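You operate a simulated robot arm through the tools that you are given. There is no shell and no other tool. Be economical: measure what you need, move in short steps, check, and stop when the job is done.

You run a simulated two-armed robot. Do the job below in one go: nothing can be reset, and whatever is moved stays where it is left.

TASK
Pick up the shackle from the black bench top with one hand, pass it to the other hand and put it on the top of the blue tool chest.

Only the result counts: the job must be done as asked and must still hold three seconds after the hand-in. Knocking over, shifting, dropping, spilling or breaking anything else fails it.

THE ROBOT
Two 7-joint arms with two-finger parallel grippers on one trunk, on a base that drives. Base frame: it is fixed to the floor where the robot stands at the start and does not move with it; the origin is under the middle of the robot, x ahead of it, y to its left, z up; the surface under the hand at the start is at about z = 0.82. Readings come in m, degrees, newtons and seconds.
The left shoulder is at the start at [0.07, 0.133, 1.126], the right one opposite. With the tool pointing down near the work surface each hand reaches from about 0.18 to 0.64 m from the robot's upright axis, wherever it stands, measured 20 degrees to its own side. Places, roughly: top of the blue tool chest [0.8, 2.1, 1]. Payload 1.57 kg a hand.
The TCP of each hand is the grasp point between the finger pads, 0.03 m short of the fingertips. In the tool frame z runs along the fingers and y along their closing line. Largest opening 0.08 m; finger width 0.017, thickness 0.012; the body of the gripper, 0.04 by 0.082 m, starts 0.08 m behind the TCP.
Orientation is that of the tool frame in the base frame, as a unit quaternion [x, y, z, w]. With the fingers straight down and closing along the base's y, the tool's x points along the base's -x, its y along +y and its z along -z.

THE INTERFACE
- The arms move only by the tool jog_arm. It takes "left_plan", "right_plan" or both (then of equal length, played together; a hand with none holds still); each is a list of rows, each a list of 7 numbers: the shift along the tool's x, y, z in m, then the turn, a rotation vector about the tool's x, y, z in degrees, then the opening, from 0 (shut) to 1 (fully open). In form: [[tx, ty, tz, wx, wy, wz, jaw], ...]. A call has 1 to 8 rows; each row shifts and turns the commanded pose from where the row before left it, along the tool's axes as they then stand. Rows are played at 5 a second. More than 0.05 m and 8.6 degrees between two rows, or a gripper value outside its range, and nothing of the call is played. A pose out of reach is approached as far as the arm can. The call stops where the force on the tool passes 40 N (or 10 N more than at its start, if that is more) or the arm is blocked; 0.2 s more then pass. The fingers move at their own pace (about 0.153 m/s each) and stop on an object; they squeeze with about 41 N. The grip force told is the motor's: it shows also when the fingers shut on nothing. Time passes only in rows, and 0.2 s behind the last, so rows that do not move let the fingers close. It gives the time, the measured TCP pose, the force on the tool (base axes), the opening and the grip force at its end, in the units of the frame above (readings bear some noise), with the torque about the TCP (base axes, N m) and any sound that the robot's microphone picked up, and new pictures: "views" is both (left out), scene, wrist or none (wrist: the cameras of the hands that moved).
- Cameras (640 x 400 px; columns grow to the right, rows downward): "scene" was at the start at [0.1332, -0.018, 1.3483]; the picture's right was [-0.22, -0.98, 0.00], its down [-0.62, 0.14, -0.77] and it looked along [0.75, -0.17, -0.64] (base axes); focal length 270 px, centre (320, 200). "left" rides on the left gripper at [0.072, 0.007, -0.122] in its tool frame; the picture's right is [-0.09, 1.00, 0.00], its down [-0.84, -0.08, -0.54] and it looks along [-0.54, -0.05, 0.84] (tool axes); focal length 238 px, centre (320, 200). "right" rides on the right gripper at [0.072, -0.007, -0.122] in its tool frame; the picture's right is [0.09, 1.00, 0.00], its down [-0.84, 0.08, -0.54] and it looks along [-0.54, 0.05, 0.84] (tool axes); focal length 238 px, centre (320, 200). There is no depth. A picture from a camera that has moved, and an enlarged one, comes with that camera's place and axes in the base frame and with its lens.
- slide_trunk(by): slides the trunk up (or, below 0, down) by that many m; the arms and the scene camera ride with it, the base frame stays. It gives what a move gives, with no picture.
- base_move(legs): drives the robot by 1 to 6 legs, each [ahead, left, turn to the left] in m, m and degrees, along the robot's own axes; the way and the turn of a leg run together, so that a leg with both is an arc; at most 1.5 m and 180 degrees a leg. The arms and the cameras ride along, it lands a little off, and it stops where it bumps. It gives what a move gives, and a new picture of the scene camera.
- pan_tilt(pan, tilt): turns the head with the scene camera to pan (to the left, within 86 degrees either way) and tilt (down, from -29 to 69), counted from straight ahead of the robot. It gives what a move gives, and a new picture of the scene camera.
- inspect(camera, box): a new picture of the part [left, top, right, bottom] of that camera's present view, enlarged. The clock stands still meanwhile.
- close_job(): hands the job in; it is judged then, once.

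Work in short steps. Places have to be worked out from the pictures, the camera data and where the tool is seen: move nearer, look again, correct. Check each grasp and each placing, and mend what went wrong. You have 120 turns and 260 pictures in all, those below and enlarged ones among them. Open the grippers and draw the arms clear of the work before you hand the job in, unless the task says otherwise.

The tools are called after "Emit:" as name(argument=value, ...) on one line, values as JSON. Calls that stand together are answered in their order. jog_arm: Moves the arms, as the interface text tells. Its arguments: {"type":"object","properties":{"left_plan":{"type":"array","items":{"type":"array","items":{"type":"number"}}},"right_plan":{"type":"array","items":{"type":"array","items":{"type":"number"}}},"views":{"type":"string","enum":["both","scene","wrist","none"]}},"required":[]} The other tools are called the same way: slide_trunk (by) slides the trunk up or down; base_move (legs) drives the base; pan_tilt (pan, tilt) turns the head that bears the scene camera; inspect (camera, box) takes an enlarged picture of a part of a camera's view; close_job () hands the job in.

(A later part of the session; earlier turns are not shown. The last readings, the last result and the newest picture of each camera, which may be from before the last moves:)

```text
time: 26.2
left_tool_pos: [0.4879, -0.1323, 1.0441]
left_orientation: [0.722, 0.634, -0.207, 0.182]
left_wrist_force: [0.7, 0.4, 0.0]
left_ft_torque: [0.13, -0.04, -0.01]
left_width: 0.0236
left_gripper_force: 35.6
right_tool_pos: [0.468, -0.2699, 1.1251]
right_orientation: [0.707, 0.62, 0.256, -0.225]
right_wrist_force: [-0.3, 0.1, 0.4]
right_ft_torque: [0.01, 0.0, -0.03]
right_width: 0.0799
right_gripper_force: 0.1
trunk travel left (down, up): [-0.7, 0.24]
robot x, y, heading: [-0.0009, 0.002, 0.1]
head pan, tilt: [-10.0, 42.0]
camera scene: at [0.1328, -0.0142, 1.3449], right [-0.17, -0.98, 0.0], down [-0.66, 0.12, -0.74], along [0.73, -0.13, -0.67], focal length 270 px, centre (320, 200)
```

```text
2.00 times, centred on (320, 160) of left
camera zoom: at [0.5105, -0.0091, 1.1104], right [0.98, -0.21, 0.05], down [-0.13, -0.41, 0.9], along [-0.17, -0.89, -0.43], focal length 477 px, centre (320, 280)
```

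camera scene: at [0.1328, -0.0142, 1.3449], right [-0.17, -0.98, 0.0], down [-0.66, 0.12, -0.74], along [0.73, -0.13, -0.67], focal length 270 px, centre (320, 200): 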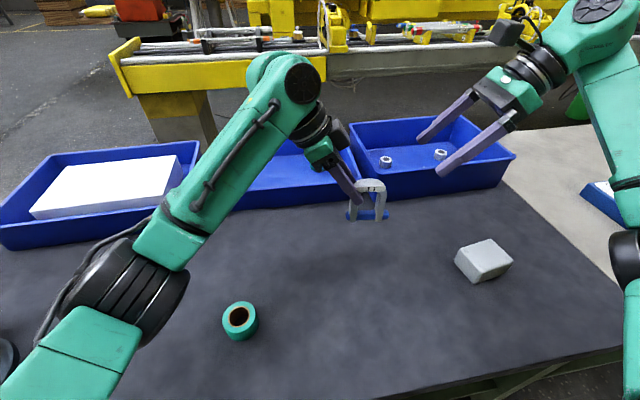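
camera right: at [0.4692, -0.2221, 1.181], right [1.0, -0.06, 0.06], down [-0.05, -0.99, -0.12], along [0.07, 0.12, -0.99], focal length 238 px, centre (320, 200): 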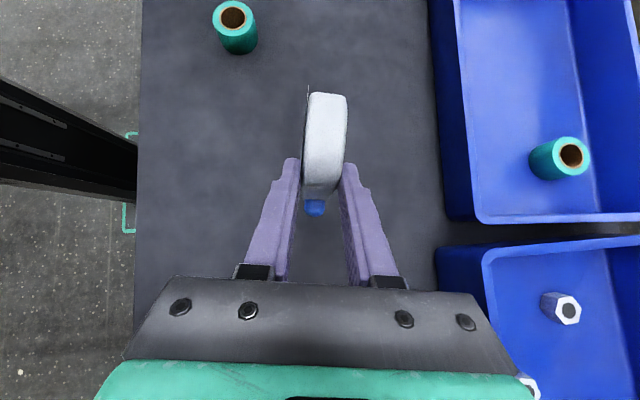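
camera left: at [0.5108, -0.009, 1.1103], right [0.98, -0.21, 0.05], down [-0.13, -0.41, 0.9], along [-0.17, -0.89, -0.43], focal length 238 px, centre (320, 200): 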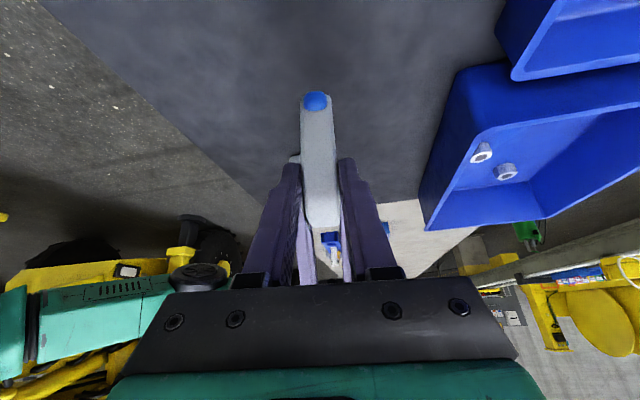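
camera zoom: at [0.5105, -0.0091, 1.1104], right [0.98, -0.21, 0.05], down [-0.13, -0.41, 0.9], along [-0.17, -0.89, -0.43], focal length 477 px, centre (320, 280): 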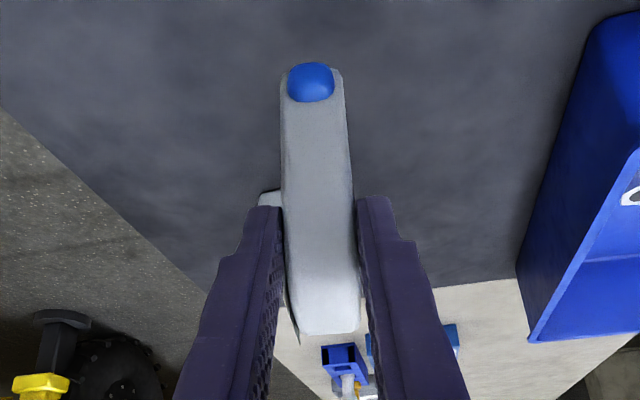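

The left hand holds the shackle alone and steady. Raise the trunk 0.2 m for clearance and look to the left for a driving route.

Emit:
slide_trunk(by=0.2)

Emit:
pan_tilt(pan=84, tilt=40)

```text
time: 28.3
left_tool_pos: [0.4888, -0.1324, 1.2441]
left_orientation: [0.723, 0.634, -0.207, 0.181]
left_wrist_force: [0.9, -0.9, -3.6]
left_ft_torque: [0.1, -0.01, 0.02]
left_width: 0.0238
left_gripper_force: 35.3
right_tool_pos: [0.4682, -0.2709, 1.3244]
right_orientation: [0.707, 0.62, 0.256, -0.224]
right_wrist_force: [0.1, -0.2, 0.4]
right_ft_torque: [-0.02, -0.01, 0.03]
right_width: 0.0801
right_gripper_force: 0.1
trunk travel left (down, up): [-0.9, 0.04]
robot x, y, heading: [0.0018, -0.0024, 0.1]
head pan, tilt: [-10.0, 42.0]
```

```text
time: 30.0
left_tool_pos: [0.4882, -0.1329, 1.2444]
left_orientation: [0.722, 0.634, -0.208, 0.182]
left_wrist_force: [-0.3, 0.4, -3.6]
left_ft_torque: [0.14, -0.01, 0.01]
left_width: 0.0238
left_gripper_force: 35.7
right_tool_pos: [0.4686, -0.2706, 1.3238]
right_orientation: [0.707, 0.62, 0.256, -0.224]
right_wrist_force: [-0.4, 0.4, -0.2]
right_ft_torque: [-0.04, 0.01, 0.05]
right_width: 0.0799
right_gripper_force: 0.1
trunk travel left (down, up): [-0.9, 0.04]
robot x, y, heading: [0.0004, -0.0023, -0.1]
head pan, tilt: [84.0, 40.0]
camera scene: at [0.0599, 0.0849, 1.5479], right [0.99, -0.11, 0.0], down [-0.07, -0.64, -0.77], along [0.08, 0.76, -0.64], focal length 270 px, centre (320, 200)
```

scene: 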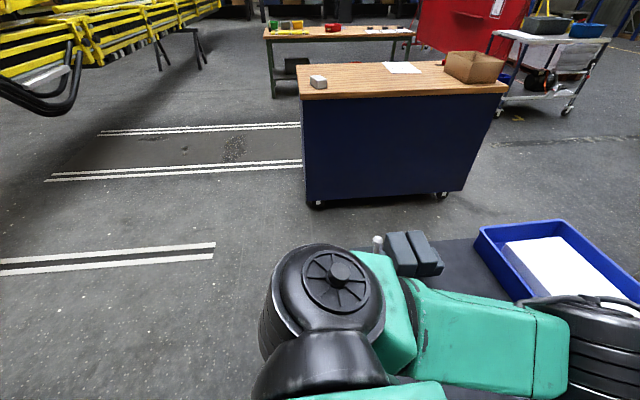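

The floor to the left is clear; the chest front edge is about y≈1.67–1.7, x 0.13–1.39, bench end at y≈0.66. Back off, turn left 90°, and drive forward alongside.

Emit:
base_move(legs=[[-0.4, 0, 0], [0, 0, 90], [0.9, 0, 0]])

Emit:
pan_tilt(pan=-35, tilt=45)

```text
time: 40.7
left_tool_pos: [-0.2588, 1.3912, 1.2453]
left_orientation: [0.067, 0.959, -0.019, 0.276]
left_wrist_force: [-0.1, 0.9, 0.0]
left_ft_torque: [0.03, 0.01, 0.05]
left_width: 0.0001
left_gripper_force: 21.6
right_tool_pos: [-0.1213, 1.3701, 1.3258]
right_orientation: [0.064, 0.938, 0.024, -0.34]
right_wrist_force: [0.0, -1.0, 0.0]
right_ft_torque: [0.0, -0.01, -0.02]
right_width: 0.0801
right_gripper_force: 0.1
trunk travel left (down, up): [-0.9, 0.04]
robot x, y, heading: [-0.3946, 0.9036, 89.4]
head pan, tilt: [84.0, 40.0]
camera scene: at [-0.4785, 0.9637, 1.548], right [0.11, 0.99, 0.0], down [0.64, -0.07, -0.77], along [-0.76, 0.09, -0.64], focal length 270 px, centre (320, 200)
```

scene: 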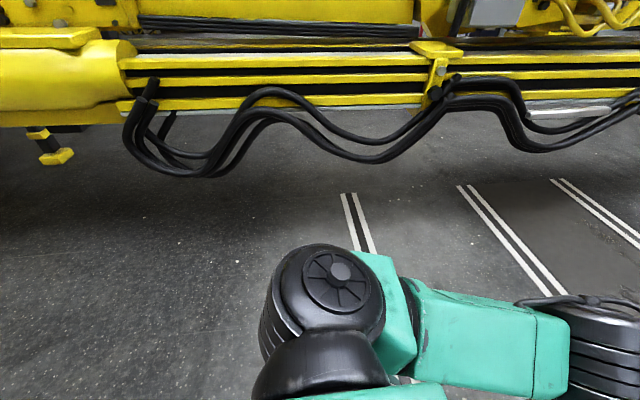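

```text
time: 42.7
left_tool_pos: [-0.2591, 1.3902, 1.2452]
left_orientation: [0.066, 0.959, -0.019, 0.275]
left_wrist_force: [-0.5, 0.2, 1.0]
left_ft_torque: [0.01, 0.01, 0.0]
left_width: 0.0
left_gripper_force: 21.0
right_tool_pos: [-0.1201, 1.3711, 1.326]
right_orientation: [0.066, 0.938, 0.024, -0.34]
right_wrist_force: [-0.2, -0.1, -0.3]
right_ft_torque: [0.03, -0.01, -0.03]
right_width: 0.0801
right_gripper_force: 0.1
trunk travel left (down, up): [-0.9, 0.04]
robot x, y, heading: [-0.3928, 0.9024, 89.6]
head pan, tilt: [-35.0, 45.0]
camera scene: at [-0.3469, 1.0219, 1.5407], right [0.82, -0.58, 0.0], down [-0.41, -0.58, -0.71], along [0.41, 0.58, -0.71], focal length 270 px, centre (320, 200)
```

scene: 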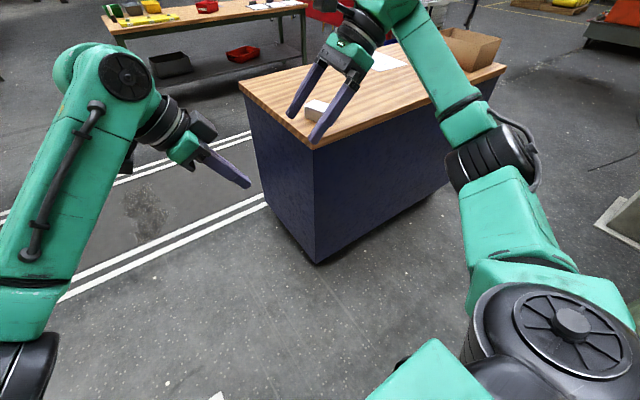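

The left gripper is empty: the shackle was lost during the drive. I must find it; look around at the floor and bench.

Emit:
pan_tilt(pan=0, tilt=65)

Emit:
pan_tilt(pan=-85, tilt=45)

Emit:
pan_tilt(pan=80, tilt=60)

```text
time: 43.7
left_tool_pos: [-0.2584, 1.3916, 1.245]
left_orientation: [0.066, 0.959, -0.019, 0.275]
left_wrist_force: [0.0, 1.4, -0.5]
left_ft_torque: [0.02, 0.01, 0.0]
left_width: 0.0001
left_gripper_force: 21.7
right_tool_pos: [-0.1207, 1.3709, 1.3245]
right_orientation: [0.065, 0.938, 0.025, -0.34]
right_wrist_force: [1.3, 0.0, -0.5]
right_ft_torque: [0.06, 0.01, -0.01]
right_width: 0.08
right_gripper_force: 0.0
trunk travel left (down, up): [-0.9, 0.04]
robot x, y, heading: [-0.3943, 0.9048, 89.8]
head pan, tilt: [0.0, 65.0]
camera scene: at [-0.3934, 1.0163, 1.5156], right [1.0, -0.01, 0.0], down [-0.01, -0.91, -0.42], along [0.0, 0.42, -0.91], focal length 270 px, centre (320, 200)
```

scene: 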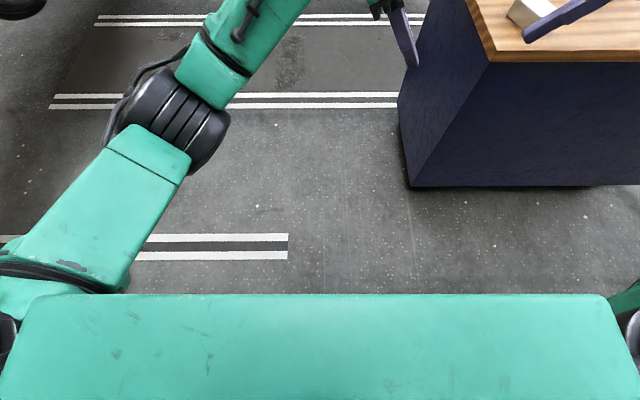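

```text
time: 45.3
left_tool_pos: [-0.2594, 1.3916, 1.2448]
left_orientation: [0.066, 0.959, -0.019, 0.276]
left_wrist_force: [0.2, -0.5, 0.8]
left_ft_torque: [0.01, 0.0, -0.03]
left_width: 0.0
left_gripper_force: 21.5
right_tool_pos: [-0.1221, 1.3698, 1.3255]
right_orientation: [0.065, 0.938, 0.024, -0.34]
right_wrist_force: [-0.1, 0.7, 0.3]
right_ft_torque: [0.03, 0.03, -0.02]
right_width: 0.0798
right_gripper_force: 0.0
trunk travel left (down, up): [-0.9, 0.04]
robot x, y, heading: [-0.3938, 0.9054, 89.9]
head pan, tilt: [-85.0, 45.0]
camera scene: at [-0.3129, 0.9622, 1.5406], right [0.08, -1.0, 0.0], down [-0.7, -0.06, -0.71], along [0.7, 0.06, -0.71], focal length 270 px, centre (320, 200)
```

scene: 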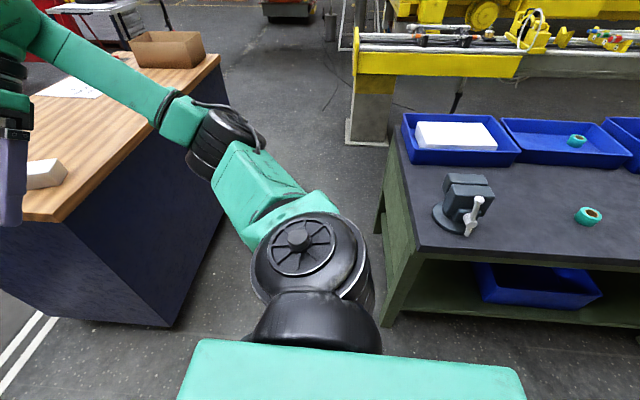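

```text
time: 47.8
left_tool_pos: [-0.2592, 1.3918, 1.2447]
left_orientation: [0.067, 0.959, -0.02, 0.274]
left_wrist_force: [0.7, 0.4, -0.2]
left_ft_torque: [0.01, -0.01, 0.01]
left_width: 0.0
left_gripper_force: 21.3
right_tool_pos: [-0.1209, 1.3709, 1.3243]
right_orientation: [0.065, 0.938, 0.024, -0.339]
right_wrist_force: [-0.5, -0.4, 0.6]
right_ft_torque: [-0.04, -0.02, -0.01]
right_width: 0.0802
right_gripper_force: 0.0
trunk travel left (down, up): [-0.9, 0.04]
robot x, y, heading: [-0.3925, 0.9079, 89.6]
head pan, tilt: [80.0, 60.0]
camera scene: at [-0.4595, 0.9676, 1.5212], right [0.18, 0.98, 0.0], down [0.85, -0.16, -0.5], along [-0.49, 0.09, -0.87], focal length 270 px, centre (320, 200)
```

scene: 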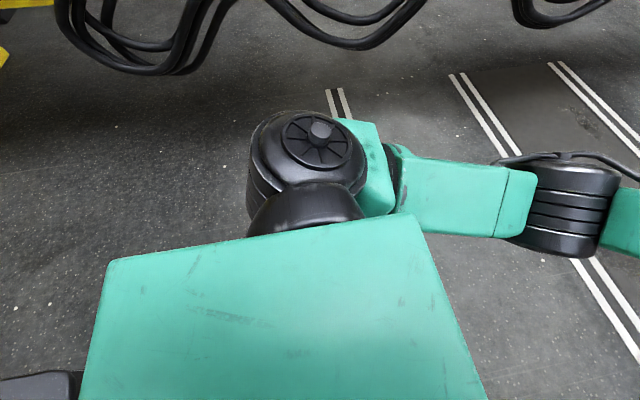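

Not in view yet. Turn back to face the bench so that I can see the remaining floor and bench area.

Emit:
base_move(legs=[[0, 0, -90]])

Emit:
pan_tilt(pan=-50, tilt=40)

Emit:
pan_tilt(pan=-85, tilt=45)

```text
time: 52.0
left_tool_pos: [0.0944, 0.7747, 1.2464]
left_orientation: [0.721, 0.635, -0.208, 0.183]
left_wrist_force: [0.1, -0.9, -0.5]
left_ft_torque: [-0.02, -0.01, 0.02]
left_width: 0.0
left_gripper_force: 21.3
right_tool_pos: [0.0752, 0.6367, 1.3255]
right_orientation: [0.706, 0.621, 0.256, -0.224]
right_wrist_force: [0.2, -0.3, 0.8]
right_ft_torque: [0.01, 0.03, -0.01]
right_width: 0.0801
right_gripper_force: 0.0
trunk travel left (down, up): [-0.9, 0.04]
robot x, y, heading: [-0.398, 0.9043, 0.1]
head pan, tilt: [80.0, 60.0]
camera scene: at [-0.3326, 0.9714, 1.5212], right [0.99, -0.17, 0.0], down [-0.15, -0.85, -0.5], along [0.08, 0.49, -0.87], focal length 270 px, centre (320, 200)
```

scene: 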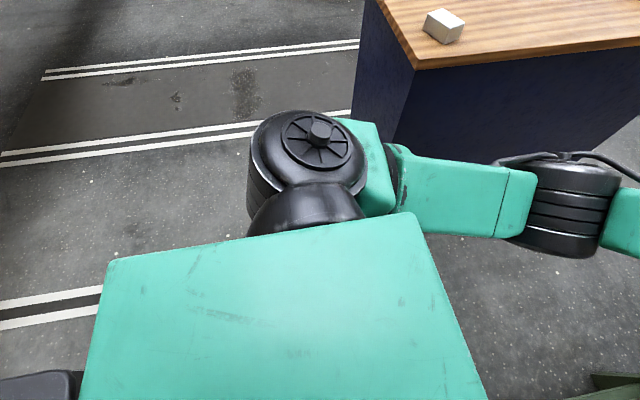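

```text
time: 54.1
left_tool_pos: [0.0934, 0.7728, 1.2453]
left_orientation: [0.722, 0.635, -0.207, 0.182]
left_wrist_force: [-0.2, -0.3, -1.2]
left_ft_torque: [-0.02, 0.0, 0.02]
left_width: 0.0
left_gripper_force: 21.7
right_tool_pos: [0.0734, 0.6352, 1.3251]
right_orientation: [0.706, 0.621, 0.256, -0.224]
right_wrist_force: [0.1, -0.1, -0.7]
right_ft_torque: [0.01, 0.0, -0.03]
right_width: 0.0799
right_gripper_force: 0.0
trunk travel left (down, up): [-0.9, 0.04]
robot x, y, heading: [-0.3966, 0.9022, 0.3]
head pan, tilt: [-50.0, 40.0]
camera scene: at [-0.2892, 0.8404, 1.5479], right [-0.76, -0.65, 0.0], down [-0.42, 0.49, -0.77], along [0.49, -0.58, -0.64], focal length 270 px, centre (320, 200)
```

scene: 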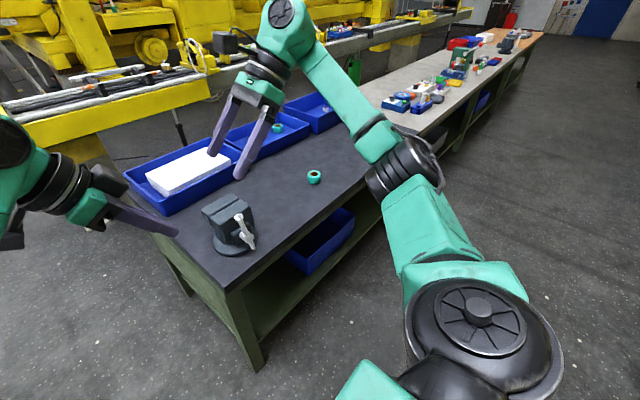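

```text
time: 55.1
left_tool_pos: [0.0939, 0.7751, 1.2457]
left_orientation: [0.722, 0.635, -0.207, 0.182]
left_wrist_force: [0.1, -0.1, 0.2]
left_ft_torque: [0.01, 0.01, -0.01]
left_width: 0.0
left_gripper_force: 21.2
right_tool_pos: [0.0741, 0.6352, 1.3255]
right_orientation: [0.706, 0.621, 0.256, -0.225]
right_wrist_force: [0.2, -0.2, -0.8]
right_ft_torque: [0.01, 0.04, -0.03]
right_width: 0.0801
right_gripper_force: 0.1
trunk travel left (down, up): [-0.9, 0.04]
robot x, y, heading: [-0.3966, 0.9072, 0.1]
head pan, tilt: [-85.0, 45.0]
camera scene: at [-0.3366, 0.8244, 1.5407], right [-1.0, -0.09, 0.0], down [-0.06, 0.7, -0.71], along [0.06, -0.7, -0.71], focal length 270 px, centre (320, 200)
```

scene: 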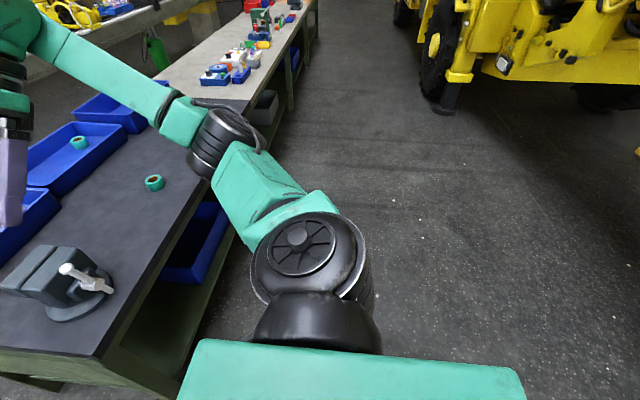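

Still hidden, possibly behind the right forearm on the bench. Strafe back to my start line and look at the bench and floor there.

Emit:
pan_tilt(pan=0, tilt=45)

Emit:
base_move(legs=[[0, -0.9, 0]])

```text
time: 56.7
left_tool_pos: [0.0933, 0.774, 1.2455]
left_orientation: [0.722, 0.634, -0.207, 0.182]
left_wrist_force: [0.4, -0.2, -0.5]
left_ft_torque: [0.01, -0.03, -0.03]
left_width: 0.0
left_gripper_force: 21.2
right_tool_pos: [0.0747, 0.6367, 1.3245]
right_orientation: [0.706, 0.621, 0.257, -0.225]
right_wrist_force: [0.1, -0.6, 0.7]
right_ft_torque: [0.02, 0.01, -0.01]
right_width: 0.0801
right_gripper_force: 0.0
trunk travel left (down, up): [-0.9, 0.04]
robot x, y, heading: [-0.3949, 0.9032, 0.3]
head pan, tilt: [0.0, 45.0]
camera scene: at [-0.2628, 0.9055, 1.5406], right [0.0, -1.0, 0.0], down [-0.71, 0.0, -0.71], along [0.71, 0.0, -0.71], focal length 270 px, centre (320, 200)
```

scene: 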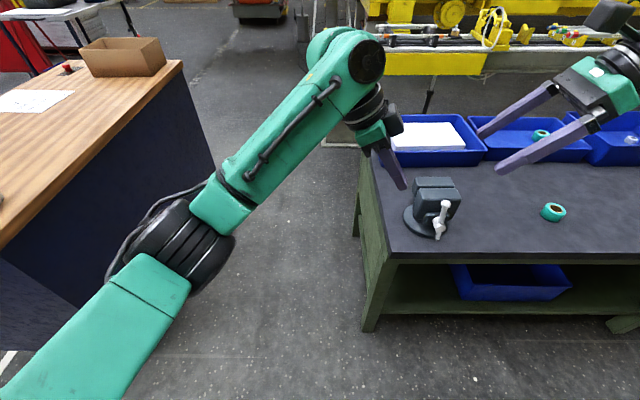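

```text
time: 61.4
left_tool_pos: [0.0918, -0.1243, 1.2446]
left_orientation: [0.724, 0.632, -0.208, 0.182]
left_wrist_force: [-0.7, -0.1, -0.3]
left_ft_torque: [0.01, 0.0, 0.0]
left_width: 0.0
left_gripper_force: 21.8
right_tool_pos: [0.0718, -0.2608, 1.3247]
right_orientation: [0.708, 0.619, 0.257, -0.224]
right_wrist_force: [-0.4, 1.3, -0.1]
right_ft_torque: [-0.04, -0.01, -0.01]
right_width: 0.08
right_gripper_force: 0.0
trunk travel left (down, up): [-0.9, 0.04]
robot x, y, heading: [-0.3942, 0.0113, -0.4]
head pan, tilt: [0.0, 45.0]
camera scene: at [-0.2631, 0.0101, 1.5407], right [0.0, -1.0, 0.0], down [-0.71, 0.0, -0.71], along [0.71, 0.0, -0.71], focal length 270 px, centre (320, 200)
```

scene: 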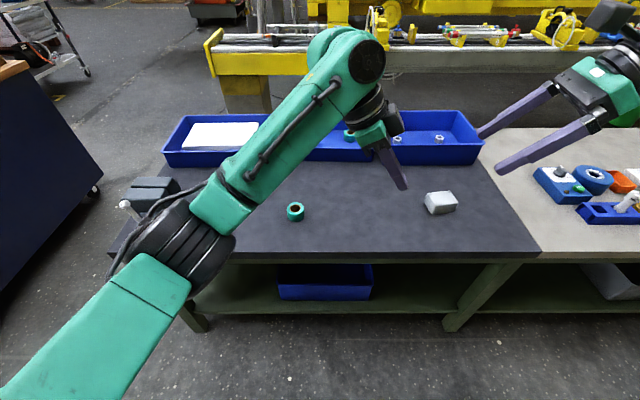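

Bench seems clear of it. Look left and right at the floor from here, and at the bins.

Emit:
pan_tilt(pan=85, tilt=45)

Emit:
pan_tilt(pan=-85, tilt=45)

Emit:
pan_tilt(pan=-45, tilt=45)

Emit:
pan_tilt(pan=0, tilt=69)

```text
time: 63.0
left_tool_pos: [0.0931, -0.1263, 1.245]
left_orientation: [0.725, 0.632, -0.207, 0.181]
left_wrist_force: [-0.5, 0.3, 0.4]
left_ft_torque: [-0.02, 0.03, 0.01]
left_width: 0.0002
left_gripper_force: 21.1
right_tool_pos: [0.0731, -0.2636, 1.3257]
right_orientation: [0.708, 0.619, 0.257, -0.224]
right_wrist_force: [-0.4, -0.2, 0.4]
right_ft_torque: [0.0, 0.04, 0.03]
right_width: 0.0802
right_gripper_force: 0.1
trunk travel left (down, up): [-0.9, 0.04]
robot x, y, heading: [-0.3939, 0.0074, 0.1]
head pan, tilt: [85.0, 45.0]
camera scene: at [-0.3369, 0.0901, 1.5407], right [1.0, -0.09, 0.0], down [-0.07, -0.7, -0.71], along [0.06, 0.7, -0.71], focal length 270 px, centre (320, 200)
```

scene: 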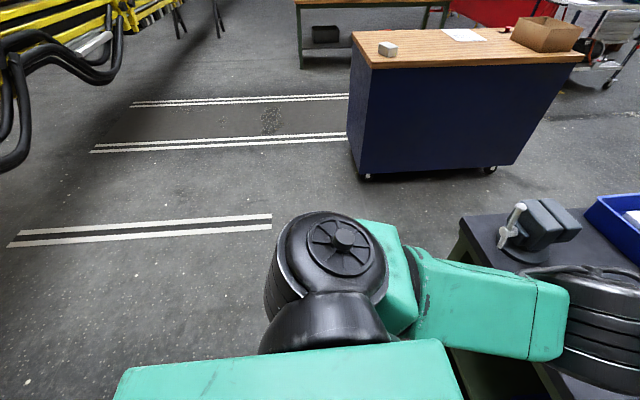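

```text
time: 65.6
left_tool_pos: [0.0924, -0.1255, 1.2451]
left_orientation: [0.725, 0.632, -0.208, 0.181]
left_wrist_force: [-0.5, 1.2, -0.4]
left_ft_torque: [-0.04, -0.03, 0.0]
left_width: 0.0002
left_gripper_force: 21.7
right_tool_pos: [0.0727, -0.2628, 1.325]
right_orientation: [0.708, 0.619, 0.258, -0.224]
right_wrist_force: [-0.1, 0.5, 0.2]
right_ft_torque: [0.01, -0.03, 0.01]
right_width: 0.08
right_gripper_force: 0.1
trunk travel left (down, up): [-0.9, 0.04]
robot x, y, heading: [-0.3965, 0.0088, -0.1]
head pan, tilt: [-85.0, 45.0]
camera scene: at [-0.3376, -0.0718, 1.5407], right [-1.0, -0.08, 0.0], down [-0.06, 0.7, -0.71], along [0.06, -0.7, -0.71], focal length 270 px, centre (320, 200)
```

scene: 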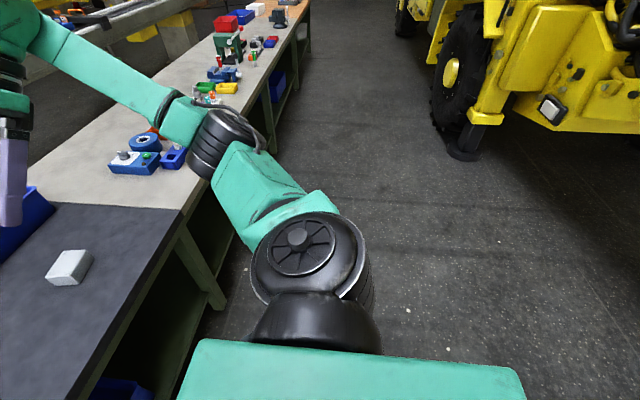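

```text
time: 66.7
left_tool_pos: [0.0933, -0.1257, 1.2442]
left_orientation: [0.724, 0.632, -0.207, 0.181]
left_wrist_force: [-0.7, -0.5, 0.2]
left_ft_torque: [0.03, -0.02, 0.02]
left_width: 0.0
left_gripper_force: 21.3
right_tool_pos: [0.0732, -0.2636, 1.3245]
right_orientation: [0.709, 0.618, 0.256, -0.223]
right_wrist_force: [0.2, -0.3, 0.0]
right_ft_torque: [-0.02, 0.02, 0.01]
right_width: 0.0799
right_gripper_force: 0.0
trunk travel left (down, up): [-0.9, 0.04]
robot x, y, heading: [-0.3942, 0.006, -0.1]
head pan, tilt: [-45.0, 45.0]
camera scene: at [-0.2873, -0.0486, 1.5407], right [-0.71, -0.7, 0.0], down [-0.5, 0.5, -0.71], along [0.5, -0.5, -0.71], focal length 270 px, centre (320, 200)
```

scene: 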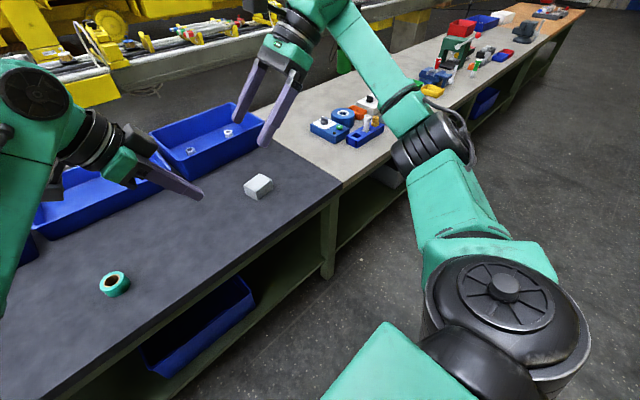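

```text
time: 67.8
left_tool_pos: [0.0927, -0.1239, 1.2439]
left_orientation: [0.725, 0.632, -0.208, 0.181]
left_wrist_force: [-0.2, 0.4, 0.1]
left_ft_torque: [0.03, 0.02, -0.02]
left_width: 0.0
left_gripper_force: 21.2
right_tool_pos: [0.0711, -0.2643, 1.3259]
right_orientation: [0.709, 0.618, 0.258, -0.223]
right_wrist_force: [-0.8, -0.5, 0.1]
right_ft_torque: [0.0, 0.0, -0.02]
right_width: 0.0797
right_gripper_force: 0.1
trunk travel left (down, up): [-0.9, 0.04]
robot x, y, heading: [-0.3911, 0.0055, -0.2]
head pan, tilt: [0.0, 68.8]
camera scene: at [-0.2885, 0.0089, 1.5118], right [0.0, -1.0, 0.0], down [-0.93, 0.0, -0.36], along [0.36, 0.0, -0.93], focal length 270 px, centre (320, 200)
```

scene: 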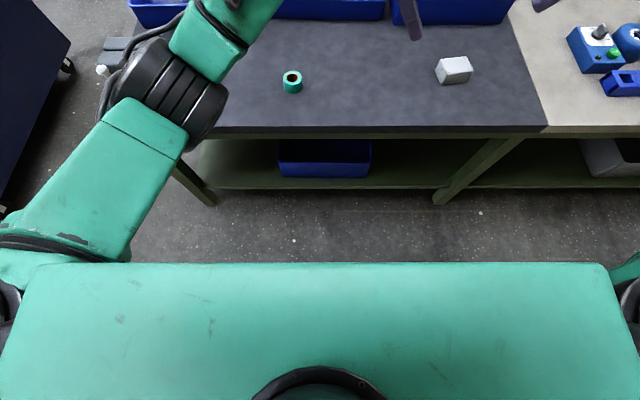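

Not visible so far; the area behind and beside the base is unseen. Turn in place to look at it.

Emit:
base_move(legs=[[0, 0, 110]])

Emit:
pan_tilt(pan=50, tilt=60)

Emit:
pan_tilt(pan=-40, tilt=60)

```text
time: 72.8
left_tool_pos: [-0.4369, 0.5122, 1.2458]
left_orientation: [-0.104, 0.956, 0.03, 0.274]
left_wrist_force: [0.6, 0.3, -0.4]
left_ft_torque: [0.01, -0.02, 0.04]
left_width: 0.0001
left_gripper_force: 21.4
right_tool_pos: [-0.2999, 0.5407, 1.3246]
right_orientation: [-0.102, 0.935, -0.037, -0.338]
right_wrist_force: [-0.5, -0.1, 0.6]
right_ft_torque: [0.02, 0.02, 0.02]
right_width: 0.0801
right_gripper_force: 0.0
trunk travel left (down, up): [-0.9, 0.04]
robot x, y, heading: [-0.3981, 0.0093, 110.1]
head pan, tilt: [0.0, 68.8]
camera scene: at [-0.4304, 0.1094, 1.5118], right [0.94, 0.34, 0.0], down [0.32, -0.88, -0.36], along [-0.12, 0.34, -0.93], focal length 270 px, centre (320, 200)
```

scene: 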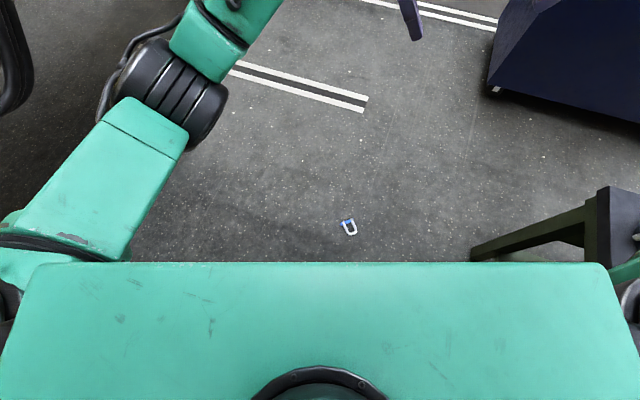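

```text
time: 74.0
left_tool_pos: [-0.4357, 0.5114, 1.245]
left_orientation: [-0.104, 0.956, 0.029, 0.274]
left_wrist_force: [-0.4, -0.7, 0.7]
left_ft_torque: [0.02, 0.02, -0.03]
left_width: 0.0
left_gripper_force: 21.1
right_tool_pos: [-0.3011, 0.541, 1.3235]
right_orientation: [-0.102, 0.935, -0.036, -0.338]
right_wrist_force: [0.2, -0.7, -0.1]
right_ft_torque: [-0.01, 0.02, -0.03]
right_width: 0.0801
right_gripper_force: 0.1
trunk travel left (down, up): [-0.9, 0.04]
robot x, y, heading: [-0.3936, 0.0154, 110.1]
head pan, tilt: [50.0, 60.0]
camera scene: at [-0.4742, 0.0798, 1.5212], right [0.34, 0.94, 0.0], down [0.81, -0.3, -0.5], along [-0.47, 0.17, -0.87], focal length 270 px, centre (320, 200)
```

scene: 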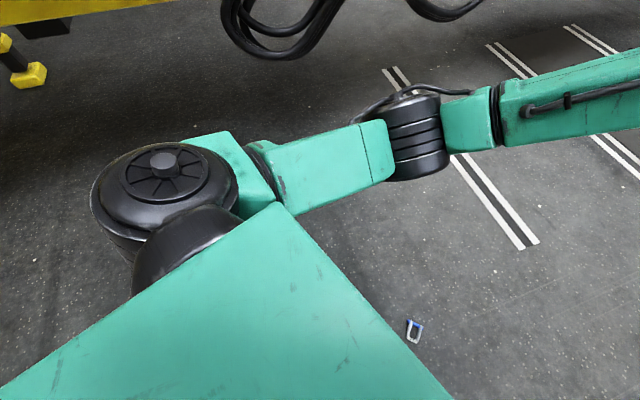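

```text
time: 75.6
left_tool_pos: [-0.4373, 0.5128, 1.2449]
left_orientation: [-0.104, 0.955, 0.03, 0.276]
left_wrist_force: [0.4, 0.0, -0.8]
left_ft_torque: [0.01, -0.01, 0.0]
left_width: 0.0
left_gripper_force: 21.3
right_tool_pos: [-0.3002, 0.5412, 1.3248]
right_orientation: [-0.101, 0.935, -0.036, -0.339]
right_wrist_force: [0.7, -0.1, -0.2]
right_ft_torque: [-0.02, 0.0, 0.0]
right_width: 0.08
right_gripper_force: 0.0
trunk travel left (down, up): [-0.9, 0.04]
robot x, y, heading: [-0.3962, 0.0095, 110.0]
head pan, tilt: [-40.0, 60.0]
camera scene: at [-0.389, 0.1195, 1.5212], right [0.94, -0.34, 0.0], down [-0.3, -0.81, -0.5], along [0.17, 0.47, -0.87], focal length 270 px, centre (320, 200)
```

scene: 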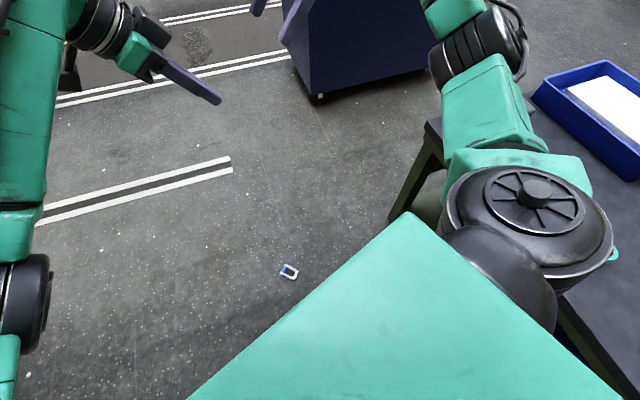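

Found: the shackle lies flat on the floor at about [-0.42, 0.57], outside the base. The trunk can slide far enough down to reach the floor, so I'll position the robot (away from the bench, heading 30°) with the shackle ahead-left for the left hand.

Emit:
base_move(legs=[[0, 0, -80], [-0.26, 0, 0], [0, 0.34, 0]])

Emit:
pan_tilt(pan=15, tilt=62)

```text
time: 82.7
left_tool_pos: [-0.3031, 0.3035, 1.2457]
left_orientation: [0.531, 0.802, -0.151, 0.229]
left_wrist_force: [-0.1, -0.6, -0.1]
left_ft_torque: [-0.01, 0.0, 0.0]
left_width: 0.0001
left_gripper_force: 21.4
right_tool_pos: [-0.25, 0.1745, 1.3244]
right_orientation: [0.519, 0.784, 0.188, -0.284]
right_wrist_force: [0.3, 0.1, -0.5]
right_ft_torque: [0.03, 0.0, -0.04]
right_width: 0.0799
right_gripper_force: 0.0
trunk travel left (down, up): [-0.9, 0.04]
robot x, y, heading: [-0.79, 0.1671, 30.5]
head pan, tilt: [-40.0, 60.0]
camera scene: at [-0.6803, 0.1844, 1.521], right [-0.16, -0.99, 0.0], down [-0.85, 0.14, -0.5], along [0.49, -0.08, -0.87], focal length 270 px, centre (320, 200)
```

scene: 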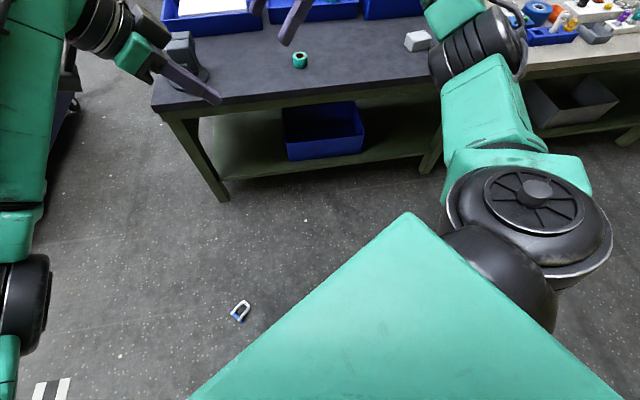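

```text
time: 84.0
left_tool_pos: [-0.3038, 0.3052, 1.2448]
left_orientation: [0.531, 0.801, -0.153, 0.23]
left_wrist_force: [-0.5, -0.1, 0.5]
left_ft_torque: [-0.04, 0.01, 0.01]
left_width: 0.0001
left_gripper_force: 21.1
right_tool_pos: [-0.2504, 0.1754, 1.3238]
right_orientation: [0.519, 0.784, 0.189, -0.283]
right_wrist_force: [-0.5, -0.7, 0.3]
right_ft_torque: [0.02, -0.02, 0.04]
right_width: 0.0798
right_gripper_force: 0.0
trunk travel left (down, up): [-0.9, 0.04]
robot x, y, heading: [-0.7889, 0.1689, 30.3]
head pan, tilt: [15.0, 62.0]
camera scene: at [-0.7024, 0.2433, 1.5189], right [0.71, -0.7, 0.0], down [-0.62, -0.63, -0.47], along [0.33, 0.34, -0.88], focal length 270 px, centre (320, 200)
```

scene: 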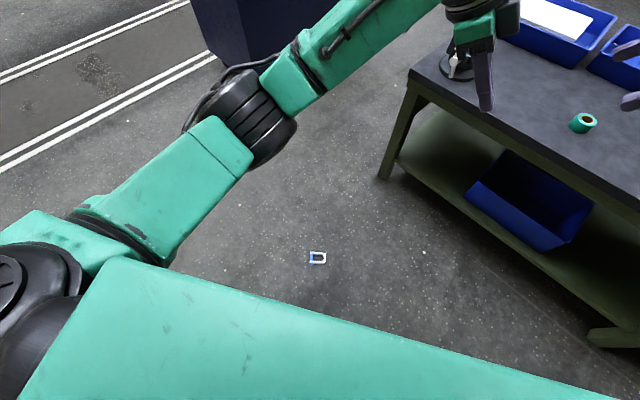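

The shackle shows at about [-0.405, 0.568]; zoom to read its orientation.

Emit:
inspect(camera="scene", box=[288, 237, 352, 277])

```text
10.00 times, centred on (320, 257) of scene
camera zoom: at [-0.7024, 0.2433, 1.5189], right [0.71, -0.7, 0.0], down [-0.62, -0.63, -0.47], along [0.33, 0.34, -0.88], focal length 2705 px, centre (320, -370)
```

zoom: 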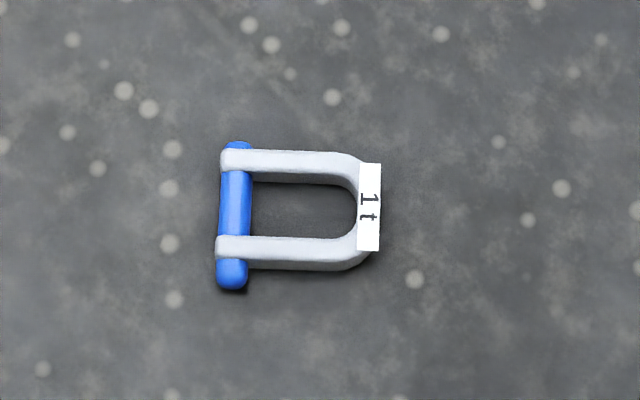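

It lies flat, legs' axis pin→bow at about −41°, legs' outer spread ≈65 mm. I'll straddle both legs with the left hand: untilt, set yaw and move above it, still high.

Emit:
jog_arm(left_plan=[[0, 0, 0, 0, 8, 0, 0.5], [0, 0, 0, 0, 8, 0, 1], [0, 0, 0, 0, 8, 0, 1], [0, 0, 0, 0, 8, 0, 1], [0, 0, 0, 0, 0, -6.6, 1], [0, 0, 0, 0, 0, -6.6, 1], [0, 0, 0, 0, 0, -6.6, 1], [0, 0, 0, 0, 0, -6.6, 1]], views="none")

Emit:
jog_arm(left_plan=[[0.041, 0.021, 0, 0, 0, 0, 1], [0.041, 0.021, 0, 0, 0, 0, 1], [0.041, 0.021, 0, 0, 0, 0, 1], [0.041, 0.021, 0, 0, 0, 0, 1], [0.041, 0.021, 0, 0, 0, 0, 1], [0.041, 0.021, 0, 0, 0, 0, 1], [0, 0, 0, 0, 0, 0, 1]], views="both")

```text
time: 85.8
left_tool_pos: [-0.307, 0.3002, 1.2439]
left_orientation: [0.346, 0.938, -0.001, 0.002]
left_wrist_force: [0.2, -0.7, -0.4]
left_ft_torque: [0.0, -0.04, -0.01]
left_width: 0.0798
left_gripper_force: 0.0
left hand out of reach, approached as far as the arm can: row 4
right_tool_pos: [-0.2508, 0.1765, 1.3248]
right_orientation: [0.519, 0.785, 0.188, -0.283]
right_wrist_force: [-0.9, 0.6, 0.4]
right_ft_torque: [0.01, 0.0, -0.02]
right_width: 0.0799
right_gripper_force: 0.1
trunk travel left (down, up): [-0.9, 0.04]
robot x, y, heading: [-0.791, 0.1727, 30.7]
head pan, tilt: [15.0, 62.0]
```

```text
time: 87.4
left_tool_pos: [-0.4104, 0.5565, 1.2443]
left_orientation: [0.347, 0.938, 0.0, 0.0]
left_wrist_force: [-0.4, 0.8, -0.8]
left_ft_torque: [0.02, 0.04, -0.01]
left_width: 0.0799
left_gripper_force: 0.0
right_tool_pos: [-0.2507, 0.1758, 1.3249]
right_orientation: [0.519, 0.784, 0.189, -0.284]
right_wrist_force: [0.4, -0.4, 0.1]
right_ft_torque: [0.02, -0.01, 0.01]
right_width: 0.0801
right_gripper_force: 0.0
trunk travel left (down, up): [-0.9, 0.04]
robot x, y, heading: [-0.7934, 0.1716, 30.5]
head pan, tilt: [15.0, 62.0]
camera scene: at [-0.7024, 0.2431, 1.5189], right [0.71, -0.7, 0.0], down [-0.62, -0.63, -0.47], along [0.33, 0.34, -0.88], focal length 270 px, centre (320, 200)
camera left: at [-0.461, 0.6089, 1.3654], right [0.72, 0.7, 0.0], down [0.58, -0.6, 0.54], along [0.38, -0.39, -0.84], focal length 238 px, centre (320, 200)
```

scene: 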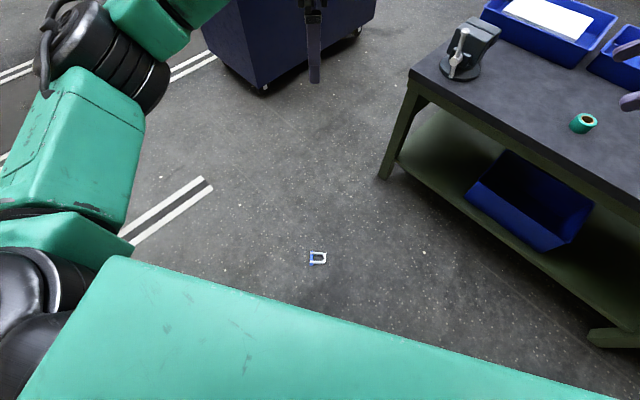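
left: 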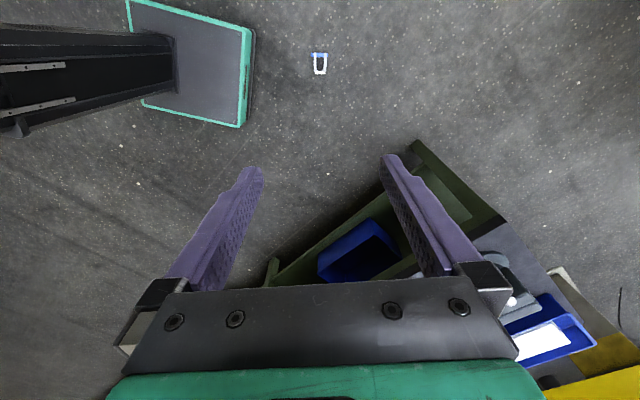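

Clear view: the base plate is small and well away. Lower the trunk in stages, first 0.5 m.

Emit:
slide_trunk(by=-0.5)

Emit:
pan_tilt(pan=15, tilt=50)

```text
refused: -0.5 is not a number from -0.4 to 0.4
```

```text
time: 88.1
left_tool_pos: [-0.4101, 0.5571, 1.2433]
left_orientation: [0.347, 0.938, -0.001, 0.0]
left_wrist_force: [0.7, 0.0, -0.1]
left_ft_torque: [0.03, 0.0, -0.02]
left_width: 0.0801
left_gripper_force: 0.1
right_tool_pos: [-0.2513, 0.1767, 1.3228]
right_orientation: [0.519, 0.784, 0.188, -0.283]
right_wrist_force: [0.3, 0.1, -0.4]
right_ft_torque: [-0.02, -0.02, 0.03]
right_width: 0.0799
right_gripper_force: 0.0
trunk travel left (down, up): [-0.9, 0.04]
robot x, y, heading: [-0.7905, 0.1732, 30.6]
head pan, tilt: [15.0, 50.0]
camera scene: at [-0.6936, 0.2524, 1.5337], right [0.71, -0.7, 0.0], down [-0.54, -0.55, -0.64], along [0.45, 0.46, -0.77], focal length 270 px, centre (320, 200)
```

scene: 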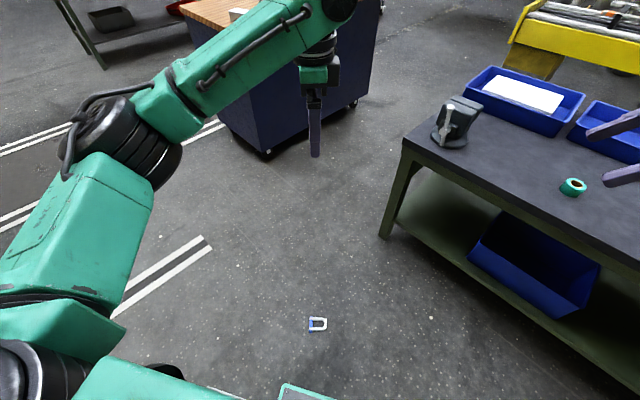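

The limit per call is 0.4 m; lower 0.4 twice and check.

Emit:
slide_trunk(by=-0.4)

Emit:
slide_trunk(by=-0.4)

Emit:
jog_arm(left_plan=[[0, 0, 0, 0, 0, 0, 1]], views="both")

```text
time: 91.9
left_tool_pos: [-0.4098, 0.5577, 0.8427]
left_orientation: [0.346, 0.938, 0.001, 0.001]
left_wrist_force: [-0.3, 0.0, 0.3]
left_ft_torque: [0.02, 0.0, 0.04]
left_width: 0.0799
left_gripper_force: 0.0
right_tool_pos: [-0.2508, 0.1771, 0.9248]
right_orientation: [0.519, 0.784, 0.188, -0.283]
right_wrist_force: [0.0, 0.1, -0.2]
right_ft_torque: [-0.04, 0.01, 0.0]
right_width: 0.08
right_gripper_force: 0.0
trunk travel left (down, up): [-0.5, 0.44]
robot x, y, heading: [-0.7912, 0.1727, 30.5]
head pan, tilt: [15.0, 50.0]
```

```text
time: 95.8
left_tool_pos: [-0.41, 0.5567, 0.4428]
left_orientation: [0.347, 0.938, 0.0, -0.001]
left_wrist_force: [0.9, -0.2, -0.2]
left_ft_torque: [0.0, 0.03, -0.02]
left_width: 0.0801
left_gripper_force: 0.2
right_tool_pos: [-0.2519, 0.1778, 0.5242]
right_orientation: [0.519, 0.784, 0.188, -0.283]
right_wrist_force: [0.2, 0.4, -0.4]
right_ft_torque: [0.0, 0.03, 0.02]
right_width: 0.08
right_gripper_force: 0.1
trunk travel left (down, up): [-0.1, 0.84]
robot x, y, heading: [-0.7871, 0.1708, 30.7]
head pan, tilt: [15.0, 50.0]
```

```text
time: 96.2
left_tool_pos: [-0.4095, 0.5573, 0.4407]
left_orientation: [0.347, 0.938, 0.0, -0.001]
left_wrist_force: [-0.4, 0.1, -0.1]
left_ft_torque: [0.01, 0.01, 0.0]
left_width: 0.0801
left_gripper_force: 0.0
right_tool_pos: [-0.2505, 0.1773, 0.5247]
right_orientation: [0.519, 0.784, 0.189, -0.284]
right_wrist_force: [-0.3, -0.4, -0.1]
right_ft_torque: [-0.01, -0.04, 0.02]
right_width: 0.0799
right_gripper_force: 0.1
trunk travel left (down, up): [-0.1, 0.84]
robot x, y, heading: [-0.7943, 0.1734, 30.5]
head pan, tilt: [15.0, 50.0]
camera scene: at [-0.6941, 0.2528, 0.7338], right [0.71, -0.7, 0.0], down [-0.54, -0.55, -0.64], along [0.45, 0.46, -0.77], focal length 270 px, centre (320, 200)
camera left: at [-0.4612, 0.6091, 0.5653], right [0.72, 0.7, 0.0], down [0.58, -0.6, 0.54], along [0.38, -0.39, -0.84], focal length 238 px, centre (320, 200)
```

scene: 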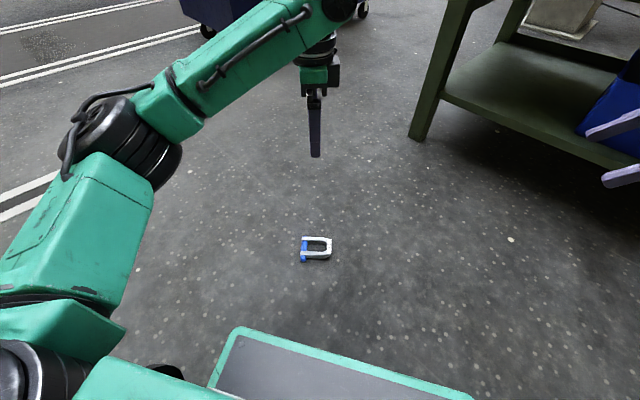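
left: 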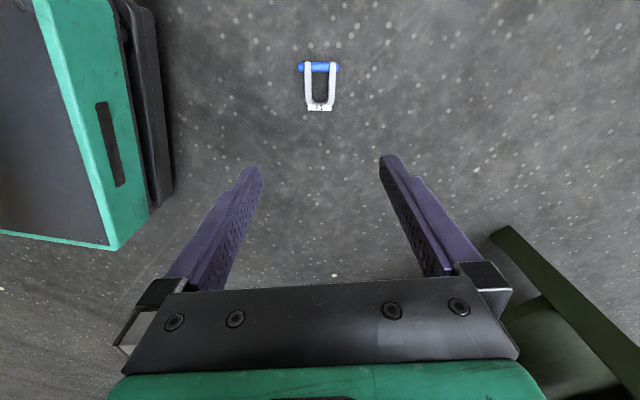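

Alignment is very good: the straddle point computes to [-0.411, 0.559] and the TCP is at [-0.4095, 0.557]. Trunk down 0.09 and descend with the arm part way.

Emit:
slide_trunk(by=-0.09)

Emit:
jog_arm(left_plan=[[0, 0, 0.04, 0, 0, 0, 1], [0, 0, 0.04, 0, 0, 0, 1], [0, 0, 0.04, 0, 0, 0, 1], [0, 0, 0.04, 0, 0, 0, 1], [0, 0, 0.04, 0, 0, 0, 1], [0, 0, 0, 0, 0, 0, 1]], views="both")

```text
time: 97.4
left_tool_pos: [-0.4112, 0.5589, 0.3533]
left_orientation: [0.347, 0.938, 0.0, 0.0]
left_wrist_force: [0.8, 0.0, 0.0]
left_ft_torque: [-0.02, 0.01, 0.0]
left_width: 0.0801
left_gripper_force: 0.1
right_tool_pos: [-0.2504, 0.1772, 0.4342]
right_orientation: [0.519, 0.784, 0.188, -0.284]
right_wrist_force: [0.1, -0.6, -0.1]
right_ft_torque: [0.01, 0.0, -0.02]
right_width: 0.08
right_gripper_force: 0.0
trunk travel left (down, up): [-0.01, 0.93]
robot x, y, heading: [-0.7885, 0.1703, 31.0]
head pan, tilt: [15.0, 50.0]
```

```text
time: 98.8
left_tool_pos: [-0.4101, 0.5557, 0.1526]
left_orientation: [0.346, 0.938, 0.0, 0.0]
left_wrist_force: [0.4, -0.3, 0.2]
left_ft_torque: [0.01, 0.0, 0.01]
left_width: 0.08
left_gripper_force: 0.0
right_tool_pos: [-0.2508, 0.1771, 0.4346]
right_orientation: [0.52, 0.783, 0.189, -0.284]
right_wrist_force: [0.8, -0.5, -0.4]
right_ft_torque: [0.01, -0.01, -0.03]
right_width: 0.0801
right_gripper_force: 0.0
trunk travel left (down, up): [-0.01, 0.93]
robot x, y, heading: [-0.7916, 0.1696, 30.7]
head pan, tilt: [15.0, 50.0]
camera scene: at [-0.6941, 0.2528, 0.6437], right [0.71, -0.7, 0.0], down [-0.54, -0.55, -0.64], along [0.45, 0.46, -0.77], focal length 270 px, centre (320, 200)
camera left: at [-0.4615, 0.6076, 0.2751], right [0.72, 0.7, 0.0], down [0.58, -0.6, 0.54], along [0.38, -0.39, -0.84], focal length 238 px, centre (320, 200)
```

scene: 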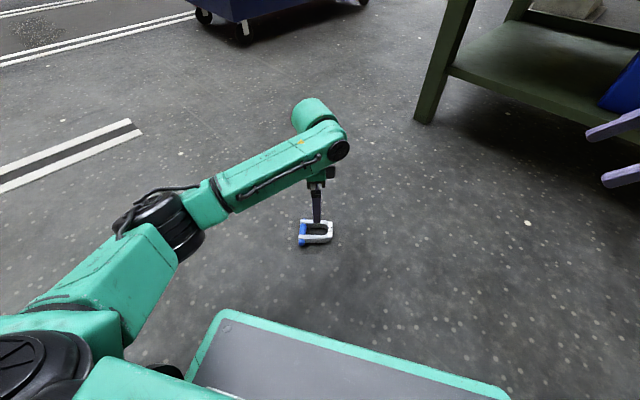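
left: 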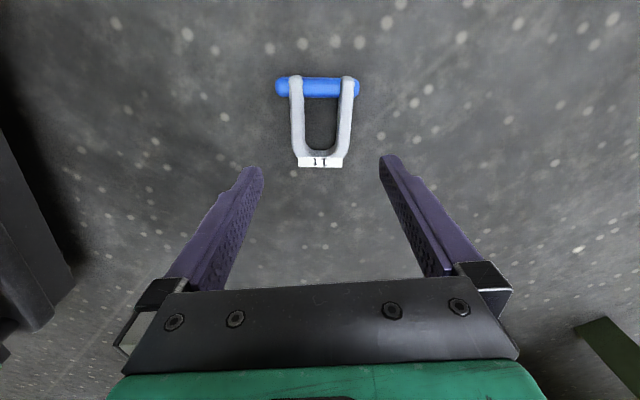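

Well centred. Descend to z≈0.062 (tips just above the floor-lying shackle top) and check the clearance.

Emit:
jog_arm(left_plan=[[0.003, 0, 0.045, 0, 0, 0, 1], [0, 0, 0.045, 0, 0, 0, 1], [0, 0, 0, 0, 0, 0, 1]], views="both")

Emit:
inspect(camera="left", box=[220, 80, 420, 240])

```text
time: 99.6
left_tool_pos: [-0.4125, 0.5588, 0.0622]
left_orientation: [0.346, 0.938, 0.0, 0.001]
left_wrist_force: [-0.4, -0.2, 0.4]
left_ft_torque: [0.04, 0.0, -0.02]
left_width: 0.0801
left_gripper_force: 0.2
right_tool_pos: [-0.251, 0.1763, 0.4343]
right_orientation: [0.518, 0.785, 0.188, -0.283]
right_wrist_force: [-0.1, 0.9, -0.5]
right_ft_torque: [0.01, 0.03, 0.0]
right_width: 0.0799
right_gripper_force: 0.0
trunk travel left (down, up): [-0.01, 0.93]
robot x, y, heading: [-0.7903, 0.1737, 30.7]
head pan, tilt: [15.0, 50.0]
camera scene: at [-0.6941, 0.2528, 0.6437], right [0.71, -0.7, 0.0], down [-0.54, -0.55, -0.64], along [0.45, 0.46, -0.77], focal length 270 px, centre (320, 200)
camera left: at [-0.464, 0.6106, 0.1849], right [0.72, 0.7, 0.0], down [0.58, -0.6, 0.54], along [0.38, -0.39, -0.84], focal length 238 px, centre (320, 200)
```

scene: 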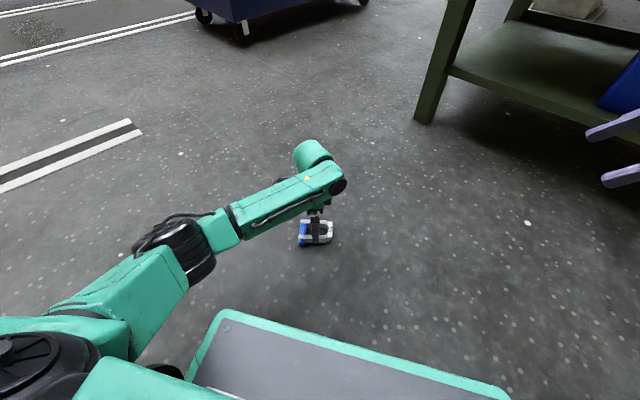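
left: 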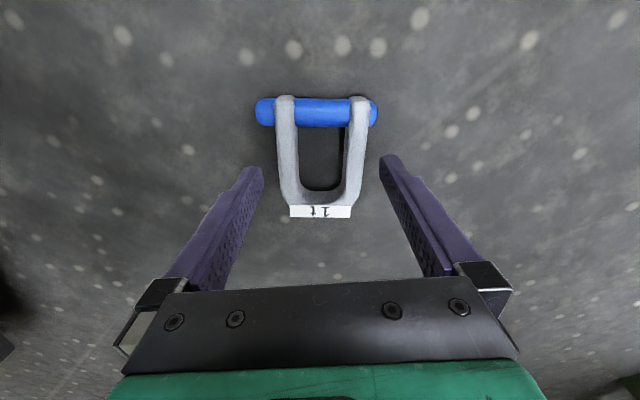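

```text
2.50 times, centred on (320, 160) of left
camera zoom: at [-0.464, 0.6106, 0.1849], right [0.72, 0.7, 0.0], down [0.58, -0.6, 0.54], along [0.38, -0.39, -0.84], focal length 596 px, centre (320, 300)
```

zoom: 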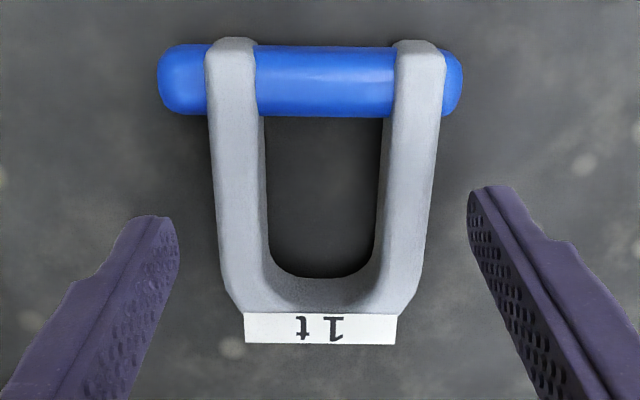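

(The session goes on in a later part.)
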